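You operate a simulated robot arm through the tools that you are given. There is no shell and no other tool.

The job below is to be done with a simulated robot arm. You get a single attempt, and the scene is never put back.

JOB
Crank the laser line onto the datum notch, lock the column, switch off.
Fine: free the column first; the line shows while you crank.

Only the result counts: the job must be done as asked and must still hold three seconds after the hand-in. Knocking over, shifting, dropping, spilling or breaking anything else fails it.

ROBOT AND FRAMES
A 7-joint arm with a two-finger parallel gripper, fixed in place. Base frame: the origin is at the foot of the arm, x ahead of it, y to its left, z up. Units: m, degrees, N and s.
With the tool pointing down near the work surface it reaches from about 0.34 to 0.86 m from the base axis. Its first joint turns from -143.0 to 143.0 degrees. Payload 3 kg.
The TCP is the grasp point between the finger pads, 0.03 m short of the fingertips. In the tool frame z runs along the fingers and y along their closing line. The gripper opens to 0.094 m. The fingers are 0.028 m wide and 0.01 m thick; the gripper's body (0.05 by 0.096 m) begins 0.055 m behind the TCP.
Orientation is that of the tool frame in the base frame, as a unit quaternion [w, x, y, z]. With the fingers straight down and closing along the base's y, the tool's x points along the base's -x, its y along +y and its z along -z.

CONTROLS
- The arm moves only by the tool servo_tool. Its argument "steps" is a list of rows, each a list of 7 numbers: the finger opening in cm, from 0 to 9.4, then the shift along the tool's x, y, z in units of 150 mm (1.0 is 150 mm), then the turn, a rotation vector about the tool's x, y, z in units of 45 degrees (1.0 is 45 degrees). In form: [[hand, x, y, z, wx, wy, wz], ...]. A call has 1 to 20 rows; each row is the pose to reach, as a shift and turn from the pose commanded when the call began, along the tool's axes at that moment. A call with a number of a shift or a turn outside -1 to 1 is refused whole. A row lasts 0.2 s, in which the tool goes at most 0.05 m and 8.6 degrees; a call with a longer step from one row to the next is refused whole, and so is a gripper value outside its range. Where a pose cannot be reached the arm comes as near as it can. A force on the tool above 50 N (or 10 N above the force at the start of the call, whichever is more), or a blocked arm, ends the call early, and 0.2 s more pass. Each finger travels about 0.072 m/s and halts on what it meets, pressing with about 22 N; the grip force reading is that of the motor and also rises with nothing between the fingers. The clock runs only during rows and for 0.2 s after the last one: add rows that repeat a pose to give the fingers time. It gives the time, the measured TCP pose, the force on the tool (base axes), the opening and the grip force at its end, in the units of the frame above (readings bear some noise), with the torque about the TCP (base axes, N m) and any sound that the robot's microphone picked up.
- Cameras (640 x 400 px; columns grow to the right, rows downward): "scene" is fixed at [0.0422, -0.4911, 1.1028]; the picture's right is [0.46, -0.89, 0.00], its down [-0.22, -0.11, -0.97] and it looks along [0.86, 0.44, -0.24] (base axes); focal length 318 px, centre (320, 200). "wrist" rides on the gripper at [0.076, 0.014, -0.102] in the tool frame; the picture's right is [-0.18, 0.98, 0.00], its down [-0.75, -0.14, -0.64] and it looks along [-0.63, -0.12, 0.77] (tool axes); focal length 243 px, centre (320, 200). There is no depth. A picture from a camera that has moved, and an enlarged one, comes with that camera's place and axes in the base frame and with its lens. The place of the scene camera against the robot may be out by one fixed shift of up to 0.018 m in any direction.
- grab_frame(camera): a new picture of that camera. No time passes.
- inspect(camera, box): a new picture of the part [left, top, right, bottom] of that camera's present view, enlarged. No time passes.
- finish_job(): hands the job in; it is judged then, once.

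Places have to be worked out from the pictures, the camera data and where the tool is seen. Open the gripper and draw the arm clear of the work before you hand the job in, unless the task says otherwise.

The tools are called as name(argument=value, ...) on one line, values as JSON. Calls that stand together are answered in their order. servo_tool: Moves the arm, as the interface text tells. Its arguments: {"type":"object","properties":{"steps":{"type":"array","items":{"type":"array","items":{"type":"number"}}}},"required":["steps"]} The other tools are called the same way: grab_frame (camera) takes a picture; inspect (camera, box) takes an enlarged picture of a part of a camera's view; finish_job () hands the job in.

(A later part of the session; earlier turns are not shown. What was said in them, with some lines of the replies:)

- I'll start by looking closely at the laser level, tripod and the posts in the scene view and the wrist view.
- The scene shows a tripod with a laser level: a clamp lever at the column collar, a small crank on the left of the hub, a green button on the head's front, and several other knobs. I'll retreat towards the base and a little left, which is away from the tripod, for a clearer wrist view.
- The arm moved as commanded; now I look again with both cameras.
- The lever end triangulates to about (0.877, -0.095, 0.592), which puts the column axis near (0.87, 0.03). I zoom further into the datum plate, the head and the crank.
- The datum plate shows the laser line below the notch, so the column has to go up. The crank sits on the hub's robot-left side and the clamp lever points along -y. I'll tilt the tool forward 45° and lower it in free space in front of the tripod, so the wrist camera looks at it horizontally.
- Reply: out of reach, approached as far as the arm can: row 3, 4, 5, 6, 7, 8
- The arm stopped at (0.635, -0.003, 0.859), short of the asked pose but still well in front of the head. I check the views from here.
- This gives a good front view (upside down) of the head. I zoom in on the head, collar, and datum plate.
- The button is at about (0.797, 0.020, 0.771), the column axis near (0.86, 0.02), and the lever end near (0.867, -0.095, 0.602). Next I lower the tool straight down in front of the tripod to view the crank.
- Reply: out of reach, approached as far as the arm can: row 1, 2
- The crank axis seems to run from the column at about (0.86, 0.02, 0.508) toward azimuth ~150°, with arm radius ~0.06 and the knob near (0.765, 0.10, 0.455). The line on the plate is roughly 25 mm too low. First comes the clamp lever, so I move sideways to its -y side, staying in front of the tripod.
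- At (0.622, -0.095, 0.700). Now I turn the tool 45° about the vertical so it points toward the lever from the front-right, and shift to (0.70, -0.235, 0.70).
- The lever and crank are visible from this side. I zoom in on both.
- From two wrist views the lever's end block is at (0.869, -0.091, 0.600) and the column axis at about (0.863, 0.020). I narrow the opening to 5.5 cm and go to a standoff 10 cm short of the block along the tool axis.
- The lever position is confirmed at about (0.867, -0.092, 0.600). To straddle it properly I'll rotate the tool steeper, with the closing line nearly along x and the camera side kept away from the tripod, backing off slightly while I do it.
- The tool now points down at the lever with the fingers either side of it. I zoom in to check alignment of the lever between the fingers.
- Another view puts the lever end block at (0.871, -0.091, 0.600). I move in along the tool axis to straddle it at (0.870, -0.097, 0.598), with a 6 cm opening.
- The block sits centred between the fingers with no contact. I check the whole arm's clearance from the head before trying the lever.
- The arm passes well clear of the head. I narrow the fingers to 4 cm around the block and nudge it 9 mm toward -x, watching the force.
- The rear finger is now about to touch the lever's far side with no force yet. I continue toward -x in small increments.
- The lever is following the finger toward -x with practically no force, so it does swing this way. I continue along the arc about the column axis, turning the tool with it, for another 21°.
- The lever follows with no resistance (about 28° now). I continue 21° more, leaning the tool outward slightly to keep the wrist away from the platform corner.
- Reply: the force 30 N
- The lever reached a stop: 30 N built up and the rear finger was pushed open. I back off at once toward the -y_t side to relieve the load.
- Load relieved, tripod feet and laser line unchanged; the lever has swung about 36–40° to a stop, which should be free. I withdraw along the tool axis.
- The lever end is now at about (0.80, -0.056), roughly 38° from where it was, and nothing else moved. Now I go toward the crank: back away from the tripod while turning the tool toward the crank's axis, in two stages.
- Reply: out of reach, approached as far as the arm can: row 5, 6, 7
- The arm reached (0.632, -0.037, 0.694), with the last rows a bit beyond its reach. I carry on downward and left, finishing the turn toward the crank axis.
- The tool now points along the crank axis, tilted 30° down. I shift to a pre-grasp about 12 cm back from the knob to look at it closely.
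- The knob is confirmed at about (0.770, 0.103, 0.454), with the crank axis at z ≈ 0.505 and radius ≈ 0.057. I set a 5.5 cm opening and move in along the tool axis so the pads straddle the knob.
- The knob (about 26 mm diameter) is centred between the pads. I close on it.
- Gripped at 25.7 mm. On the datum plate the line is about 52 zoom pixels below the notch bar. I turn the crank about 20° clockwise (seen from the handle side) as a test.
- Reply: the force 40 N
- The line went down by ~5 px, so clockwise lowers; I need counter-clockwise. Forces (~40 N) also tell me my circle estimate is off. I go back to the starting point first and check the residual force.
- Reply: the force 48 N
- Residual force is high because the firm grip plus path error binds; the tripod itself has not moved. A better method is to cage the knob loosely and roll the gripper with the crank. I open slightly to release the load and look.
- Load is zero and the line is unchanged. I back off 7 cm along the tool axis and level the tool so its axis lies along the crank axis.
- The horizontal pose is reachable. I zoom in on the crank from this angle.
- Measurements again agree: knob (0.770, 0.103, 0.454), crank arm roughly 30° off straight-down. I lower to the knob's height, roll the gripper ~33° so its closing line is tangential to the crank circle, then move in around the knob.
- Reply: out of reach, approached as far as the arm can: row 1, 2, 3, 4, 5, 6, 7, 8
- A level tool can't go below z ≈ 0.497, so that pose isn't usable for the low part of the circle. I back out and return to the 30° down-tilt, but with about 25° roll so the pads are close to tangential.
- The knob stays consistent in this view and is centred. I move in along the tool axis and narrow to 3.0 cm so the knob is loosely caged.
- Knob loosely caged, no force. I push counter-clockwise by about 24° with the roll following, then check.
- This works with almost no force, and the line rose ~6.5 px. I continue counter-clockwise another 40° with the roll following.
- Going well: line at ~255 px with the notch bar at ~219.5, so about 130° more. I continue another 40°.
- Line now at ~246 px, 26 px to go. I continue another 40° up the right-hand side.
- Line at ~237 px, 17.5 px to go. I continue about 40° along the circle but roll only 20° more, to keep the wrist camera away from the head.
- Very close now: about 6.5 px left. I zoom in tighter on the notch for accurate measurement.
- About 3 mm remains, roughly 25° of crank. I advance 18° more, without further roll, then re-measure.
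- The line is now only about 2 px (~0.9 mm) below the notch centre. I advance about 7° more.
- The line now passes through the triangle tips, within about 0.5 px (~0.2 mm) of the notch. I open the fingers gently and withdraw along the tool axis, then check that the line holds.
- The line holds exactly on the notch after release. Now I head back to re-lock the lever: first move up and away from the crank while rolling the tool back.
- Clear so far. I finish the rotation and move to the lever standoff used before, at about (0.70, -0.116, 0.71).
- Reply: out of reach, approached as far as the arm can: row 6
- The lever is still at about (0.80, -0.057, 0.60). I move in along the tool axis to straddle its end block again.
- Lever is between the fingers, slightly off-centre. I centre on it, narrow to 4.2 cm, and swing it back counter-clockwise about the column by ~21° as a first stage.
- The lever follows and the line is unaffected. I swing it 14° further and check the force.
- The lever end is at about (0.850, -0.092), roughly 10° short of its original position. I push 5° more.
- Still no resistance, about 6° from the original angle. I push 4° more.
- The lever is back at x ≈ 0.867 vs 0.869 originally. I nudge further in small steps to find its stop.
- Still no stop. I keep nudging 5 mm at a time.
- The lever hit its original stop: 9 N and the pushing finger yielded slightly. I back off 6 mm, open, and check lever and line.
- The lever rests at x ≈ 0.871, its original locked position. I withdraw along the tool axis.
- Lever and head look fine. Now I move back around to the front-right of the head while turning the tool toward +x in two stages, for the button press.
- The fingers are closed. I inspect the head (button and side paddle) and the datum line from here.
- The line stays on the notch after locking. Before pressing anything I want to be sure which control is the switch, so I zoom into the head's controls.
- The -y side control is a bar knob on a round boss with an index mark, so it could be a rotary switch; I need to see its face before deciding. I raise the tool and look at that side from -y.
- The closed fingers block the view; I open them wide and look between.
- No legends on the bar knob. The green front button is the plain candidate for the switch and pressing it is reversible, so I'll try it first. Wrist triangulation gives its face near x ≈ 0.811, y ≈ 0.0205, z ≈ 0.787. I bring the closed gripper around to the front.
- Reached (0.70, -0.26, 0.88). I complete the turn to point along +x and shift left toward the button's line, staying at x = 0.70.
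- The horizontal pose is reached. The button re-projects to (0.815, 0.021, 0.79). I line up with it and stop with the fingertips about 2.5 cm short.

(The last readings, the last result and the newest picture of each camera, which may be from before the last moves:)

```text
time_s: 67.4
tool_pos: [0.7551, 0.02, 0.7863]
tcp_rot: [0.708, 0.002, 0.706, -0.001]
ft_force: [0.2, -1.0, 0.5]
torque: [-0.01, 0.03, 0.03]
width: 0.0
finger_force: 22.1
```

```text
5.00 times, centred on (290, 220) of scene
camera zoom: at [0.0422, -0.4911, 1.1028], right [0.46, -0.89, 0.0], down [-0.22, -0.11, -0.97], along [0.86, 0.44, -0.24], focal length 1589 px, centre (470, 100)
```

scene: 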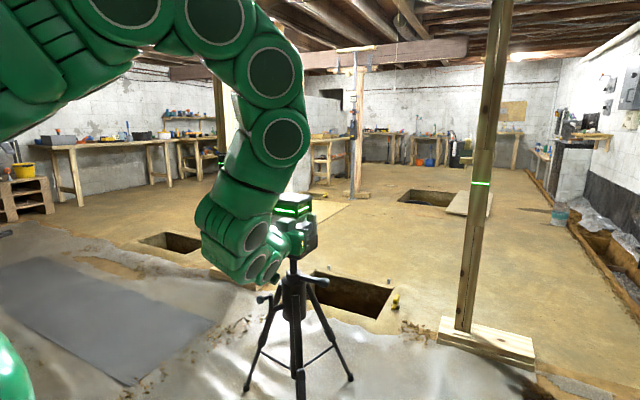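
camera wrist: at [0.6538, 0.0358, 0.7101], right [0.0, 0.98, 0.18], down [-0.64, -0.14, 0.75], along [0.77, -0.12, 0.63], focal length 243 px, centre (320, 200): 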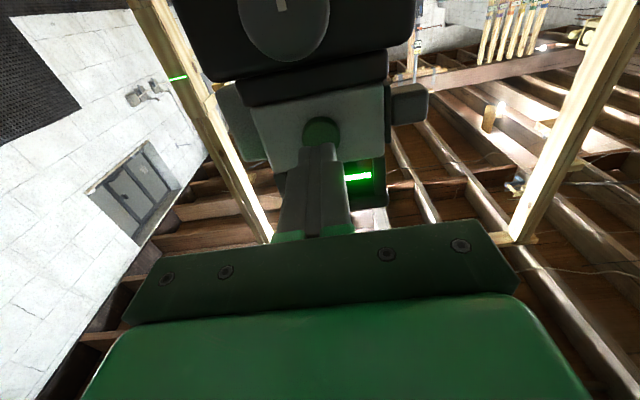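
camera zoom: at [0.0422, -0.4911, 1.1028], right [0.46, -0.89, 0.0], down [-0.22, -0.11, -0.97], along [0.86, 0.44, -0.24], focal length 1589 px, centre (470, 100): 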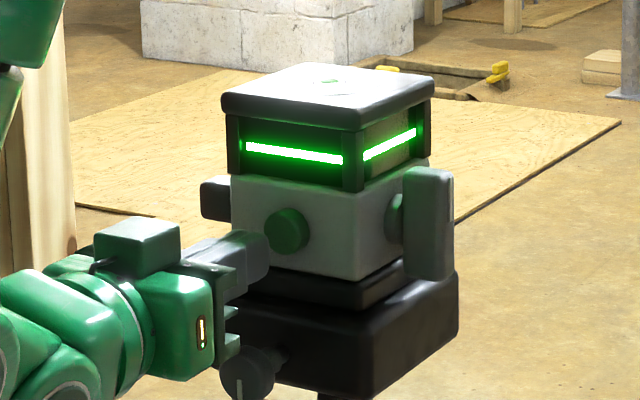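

Well aligned with the button centre. I advance 2 cm to just short of contact.

servo_tool(steps=[[0.0, 0, 0.01, 0.07, 0, 0, 0], [0.0, 0, 0.01, 0.133, 0, 0, 0], [0.0, 0, 0.01, 0.133, 0, 0, 0]])

inspect(camera="wrist", box=[230, 40, 410, 200])

inspect(camera="scene", box=[260, 200, 320, 248])

```text
time_s: 68.2
tool_pos: [0.776, 0.0228, 0.787]
tcp_rot: [0.709, 0.001, 0.706, 0.0]
ft_force: [-0.5, -0.1, 0.4]
torque: [0.01, 0.0, 0.01]
width: 0.0
finger_force: 21.3
```

```text
2.50 times, centred on (320, 120) of wrist
camera zoom: at [0.6738, 0.0377, 0.7106], right [0.0, 0.98, 0.18], down [-0.64, -0.14, 0.75], along [0.76, -0.12, 0.63], focal length 606 px, centre (320, 400)
```

zoom: 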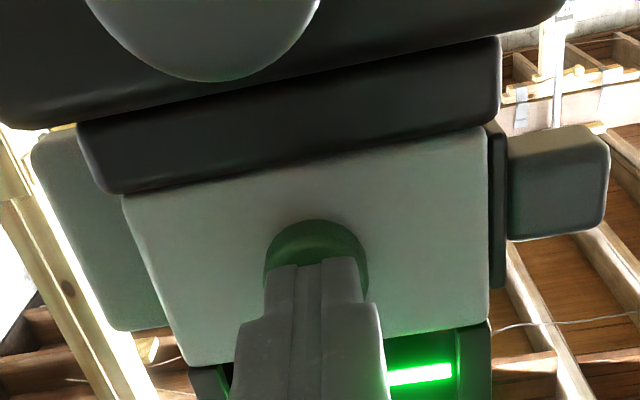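

```text
8.33 times, centred on (290, 224) of scene
camera zoom: at [0.0422, -0.4911, 1.1028], right [0.46, -0.89, 0.0], down [-0.22, -0.11, -0.97], along [0.86, 0.44, -0.24], focal length 2648 px, centre (570, 0)
```

zoom: 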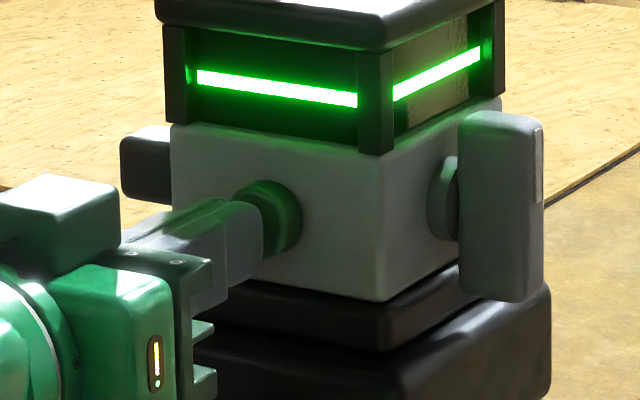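

The fingertips are almost on the button. I advance in 2–3 mm steps, watching the force and the line.

servo_tool(steps=[[0.0, 0, -0.01, 0.013, 0, 0, 0], [0.0, 0, -0.01, 0.027, 0, 0, 0], [0.0, 0, -0.01, 0.027, 0, 0, 0]])

inspect(camera="scene", box=[260, 200, 320, 248])

```text
time_s: 69.0
tool_pos: [0.7803, 0.0204, 0.7877]
tcp_rot: [0.708, 0.001, 0.706, -0.001]
ft_force: [0.4, -0.1, -0.2]
torque: [-0.01, -0.01, 0.02]
width: 0.0003
finger_force: 22.1
```

```text
8.33 times, centred on (290, 224) of scene
camera zoom: at [0.0422, -0.4911, 1.1028], right [0.46, -0.89, 0.0], down [-0.22, -0.11, -0.97], along [0.86, 0.44, -0.24], focal length 2648 px, centre (570, 0)
```

zoom: 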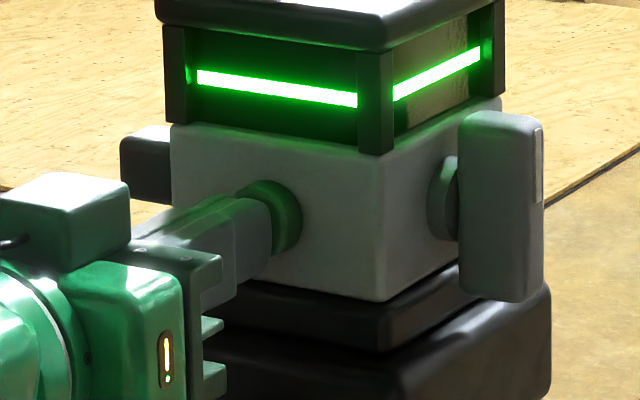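

servo_tool(steps=[[0.0, 0, 0, 0.013, 0, 0, 0], [0.0, 0, 0, 0.02, 0, 0, 0], [0.0, 0, 0, 0.02, 0, 0, 0]])

inspect(camera="scene", box=[260, 200, 320, 248])

```text
time_s: 69.8
tool_pos: [0.7832, 0.021, 0.7868]
tcp_rot: [0.708, 0.002, 0.707, -0.001]
ft_force: [-2.2, 1.1, -0.3]
torque: [0.01, 0.0, 0.06]
width: 0.0001
finger_force: 22.2
```

```text
8.33 times, centred on (290, 224) of scene
camera zoom: at [0.0422, -0.4911, 1.1028], right [0.46, -0.89, 0.0], down [-0.22, -0.11, -0.97], along [0.86, 0.44, -0.24], focal length 2648 px, centre (570, 0)
```

zoom: 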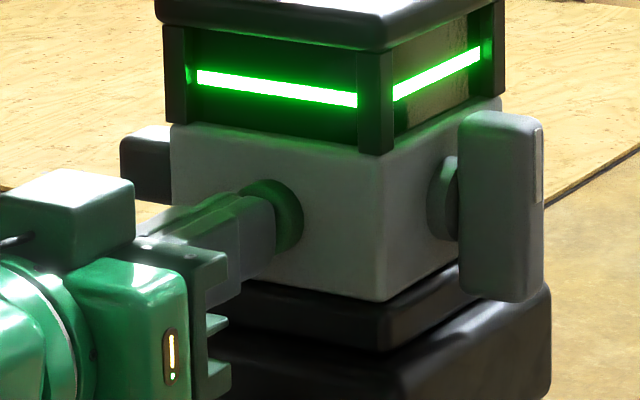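

Contact made (~2 N). I press further in 2 mm steps.

servo_tool(steps=[[0.0, 0, 0, 0.007, 0, 0, 0], [0.0, 0, 0, 0.014, 0, 0, 0], [0.0, 0, 0, 0.014, 0, 0, 0]])

inspect(camera="scene", box=[260, 200, 320, 248])

```text
time_s: 70.6
tool_pos: [0.7846, 0.0205, 0.7864]
tcp_rot: [0.707, 0.001, 0.707, -0.001]
ft_force: [-3.5, 0.9, -0.6]
torque: [-0.03, -0.01, -0.02]
width: 0.0001
finger_force: 22.0
heard: click
```

```text
8.33 times, centred on (290, 224) of scene
camera zoom: at [0.0422, -0.4911, 1.1028], right [0.46, -0.89, 0.0], down [-0.22, -0.11, -0.97], along [0.86, 0.44, -0.24], focal length 2648 px, centre (570, 0)
```

zoom: 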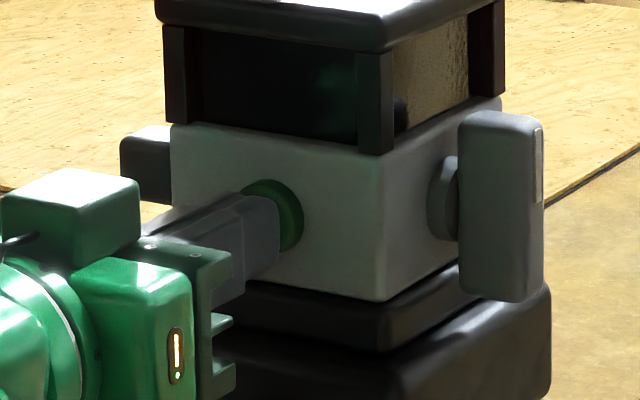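

A click was heard and both windows are dark: the laser is off. I retract straight back from the button.

servo_tool(steps=[[0.0, 0, 0, -0.1, 0, 0, 0], [0.0, 0, 0, -0.3, 0, 0, 0], [0.0, 0, 0, -0.5, 0, 0, 0], [0.0, 0, 0, -0.5, 0, 0, 0]])

grab_frame(camera="scene")

inspect(camera="scene", box=[240, 180, 350, 290])

grab_frame(camera="wrist")

```text
time_s: 71.6
tool_pos: [0.7077, 0.0211, 0.7872]
tcp_rot: [0.707, 0.001, 0.707, 0.0]
ft_force: [0.6, 0.1, -0.6]
torque: [0.02, 0.01, 0.01]
width: 0.0001
finger_force: 21.8
```

```text
taken
```

scene: 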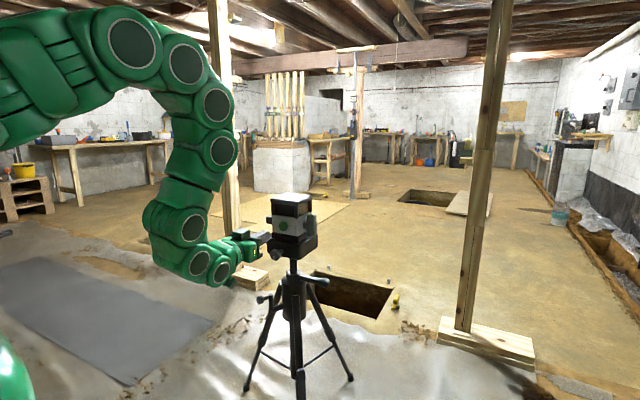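

```text
3.64 times, centred on (295, 235) of scene
camera zoom: at [0.0422, -0.4911, 1.1028], right [0.46, -0.89, 0.0], down [-0.22, -0.11, -0.97], along [0.86, 0.44, -0.24], focal length 1155 px, centre (411, 73)
```

zoom: 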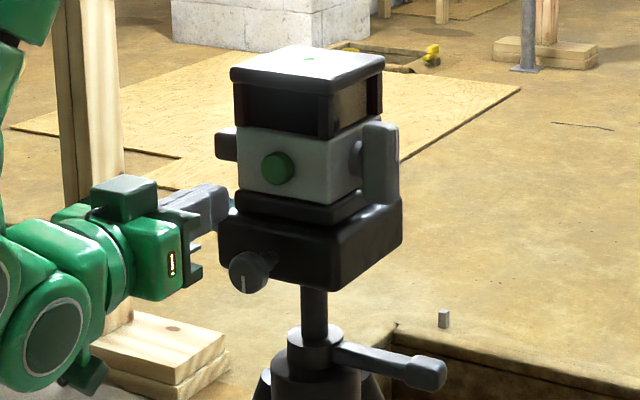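

```text
taken
camera wrist: at [0.6066, 0.037, 0.7111], right [0.0, 0.98, 0.18], down [-0.64, -0.14, 0.75], along [0.76, -0.12, 0.63], focal length 243 px, centre (320, 200)
```

wrist: 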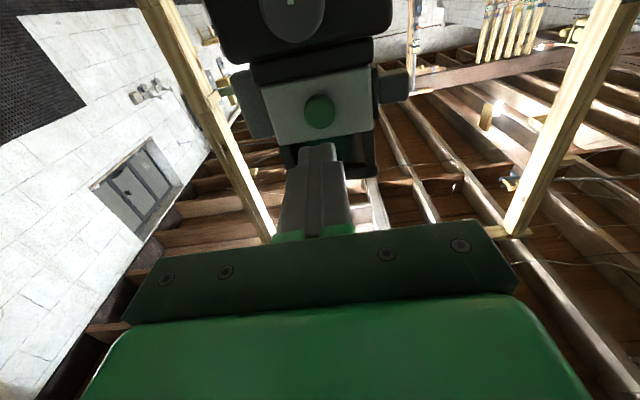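

Laser is off, the lever sits exactly where it was originally, and nothing else has moved. I now open the gripper and draw the arm up and away.

servo_tool(steps=[[0.0, -0.1, 0, -0.1, 0, 0, 0], [1.5, -0.25, 0, -0.2, 0, 0.1, 0], [3.0, -0.4, 0, -0.3, 0, 0.25, 0], [4.5, -0.55, 0, -0.3, 0, 0.4, 0], [6.0, -0.7, 0, -0.3, 0, 0.55, 0], [7.5, -0.85, 0, -0.3, 0, 0.7, 0], [9.0, -1.0, 0, -0.3, 0, 0.85, 0], [9.4, -1.0, 0, -0.3, 0, 1.0, 0], [9.4, -1.0, 0, -0.3, 0, 1.0, 0]])

grab_frame(camera="scene")

```text
time_s: 73.6
tool_pos: [0.662, 0.0215, 0.9378]
tcp_rot: [0.384, 0.001, 0.923, -0.001]
ft_force: [-0.3, 0.0, 0.1]
torque: [-0.01, 0.01, 0.03]
width: 0.094
finger_force: 0.1
out of reach, approached as far as the arm can: row 1, 2, 3, 4, 5, 6
```

```text
taken
```

scene: 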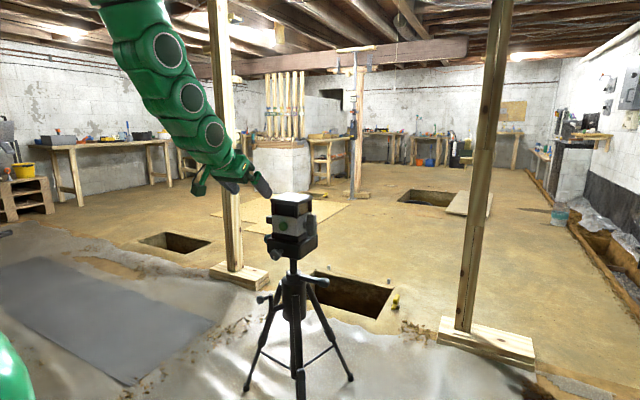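

The arm is above the head with the gripper open. I pull it further back toward the base and return to the pointing-down posture, then verify the final state.

servo_tool(steps=[[9.4, 0, 0, -0.3, 0, 0, 0], [9.4, 0.05, 0.1, -0.45, 0, 0.17, 0], [9.4, 0.1, 0.2, -0.55, 0, 0.34, 0], [9.4, 0.15, 0.3, -0.65, 0, 0.51, 0], [9.4, 0.2, 0.42, -0.707, 0, 0.68, 0], [9.4, 0.236, 0.533, -0.707, 0, 0.85, 0], [9.4, 0.236, 0.533, -0.707, 0, 1.0, 0], [9.4, 0.236, 0.533, -0.707, 0, 1.0, 0]])

grab_frame(camera="scene")

inspect(camera="scene", box=[240, 180, 350, 290])

inspect(camera="scene", box=[217, 159, 230, 168])

inspect(camera="scene", box=[220, 260, 380, 400])

```text
time_s: 75.4
tool_pos: [0.5649, 0.0997, 0.9857]
tcp_rot: [0.0, 0.001, 1.0, 0.0]
ft_force: [0.1, 0.4, -0.4]
torque: [-0.01, 0.03, -0.03]
width: 0.0941
finger_force: 0.0
```

```text
taken
```

scene: 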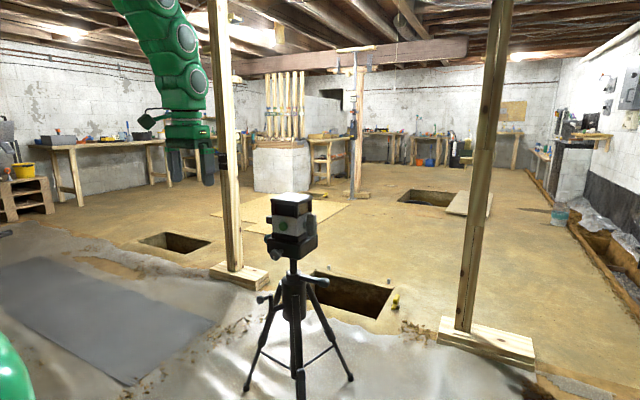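

```text
3.64 times, centred on (295, 235) of scene
camera zoom: at [0.0422, -0.4911, 1.1028], right [0.46, -0.89, 0.0], down [-0.22, -0.11, -0.97], along [0.86, 0.44, -0.24], focal length 1155 px, centre (411, 73)
```

zoom: 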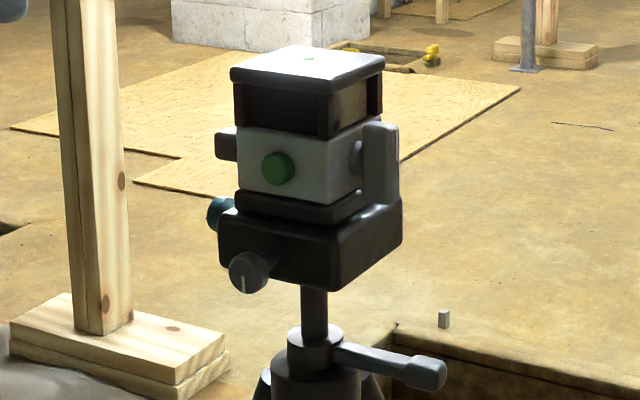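

```text
16.00 times, centred on (224, 164) of scene
camera zoom: at [0.0422, -0.4911, 1.1028], right [0.46, -0.89, 0.0], down [-0.22, -0.11, -0.97], along [0.86, 0.44, -0.24], focal length 5084 px, centre (1864, 784)
```

zoom: 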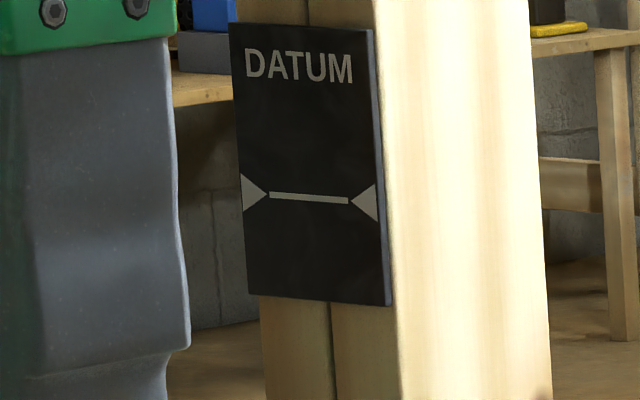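

```text
2.86 times, centred on (300, 330) of scene
camera zoom: at [0.0422, -0.4911, 1.1028], right [0.46, -0.89, 0.0], down [-0.22, -0.11, -0.97], along [0.86, 0.44, -0.24], focal length 908 px, centre (377, -171)
```

zoom: 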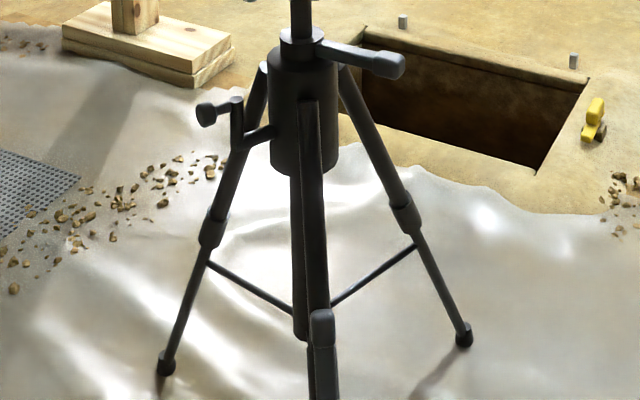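

Everything checks out. The laser is dark, and the notch bar sits at ~198 px, where the line was at 197.5. The lever is back at its locked stop, the tripod feet are unchanged, and the arm is clear with the gripper open. I hand the job in.

finish_job()

```text
The job is handed in.
```

I handed the job in: the laser line is on the datum notch, the column is locked, and the laser is off.

- **Line on notch:** I freed the column lever and cranked the line up about 25 mm. It ended within about 0.5 px of the notch bar (roughly 0.2 mm). It was still there after I locked the column, but I couldn't check it again once the laser was off.
- **Column locked:** I swung the lever back until it hit its original stop, and it matches its starting position in the pictures.
- **Switched off:** I pressed the green front button. There was a click and both laser windows went dark.
- **Forces on the tripod:** The lever reached its free-side stop with about 30 N. My first crank attempt gripped the knob too firmly and loaded it to just under 50 N. I then switched to a loose hold, and the tripod feet and other parts look unmoved.

The gripper is open and the arm is drawn well clear of the tripod.
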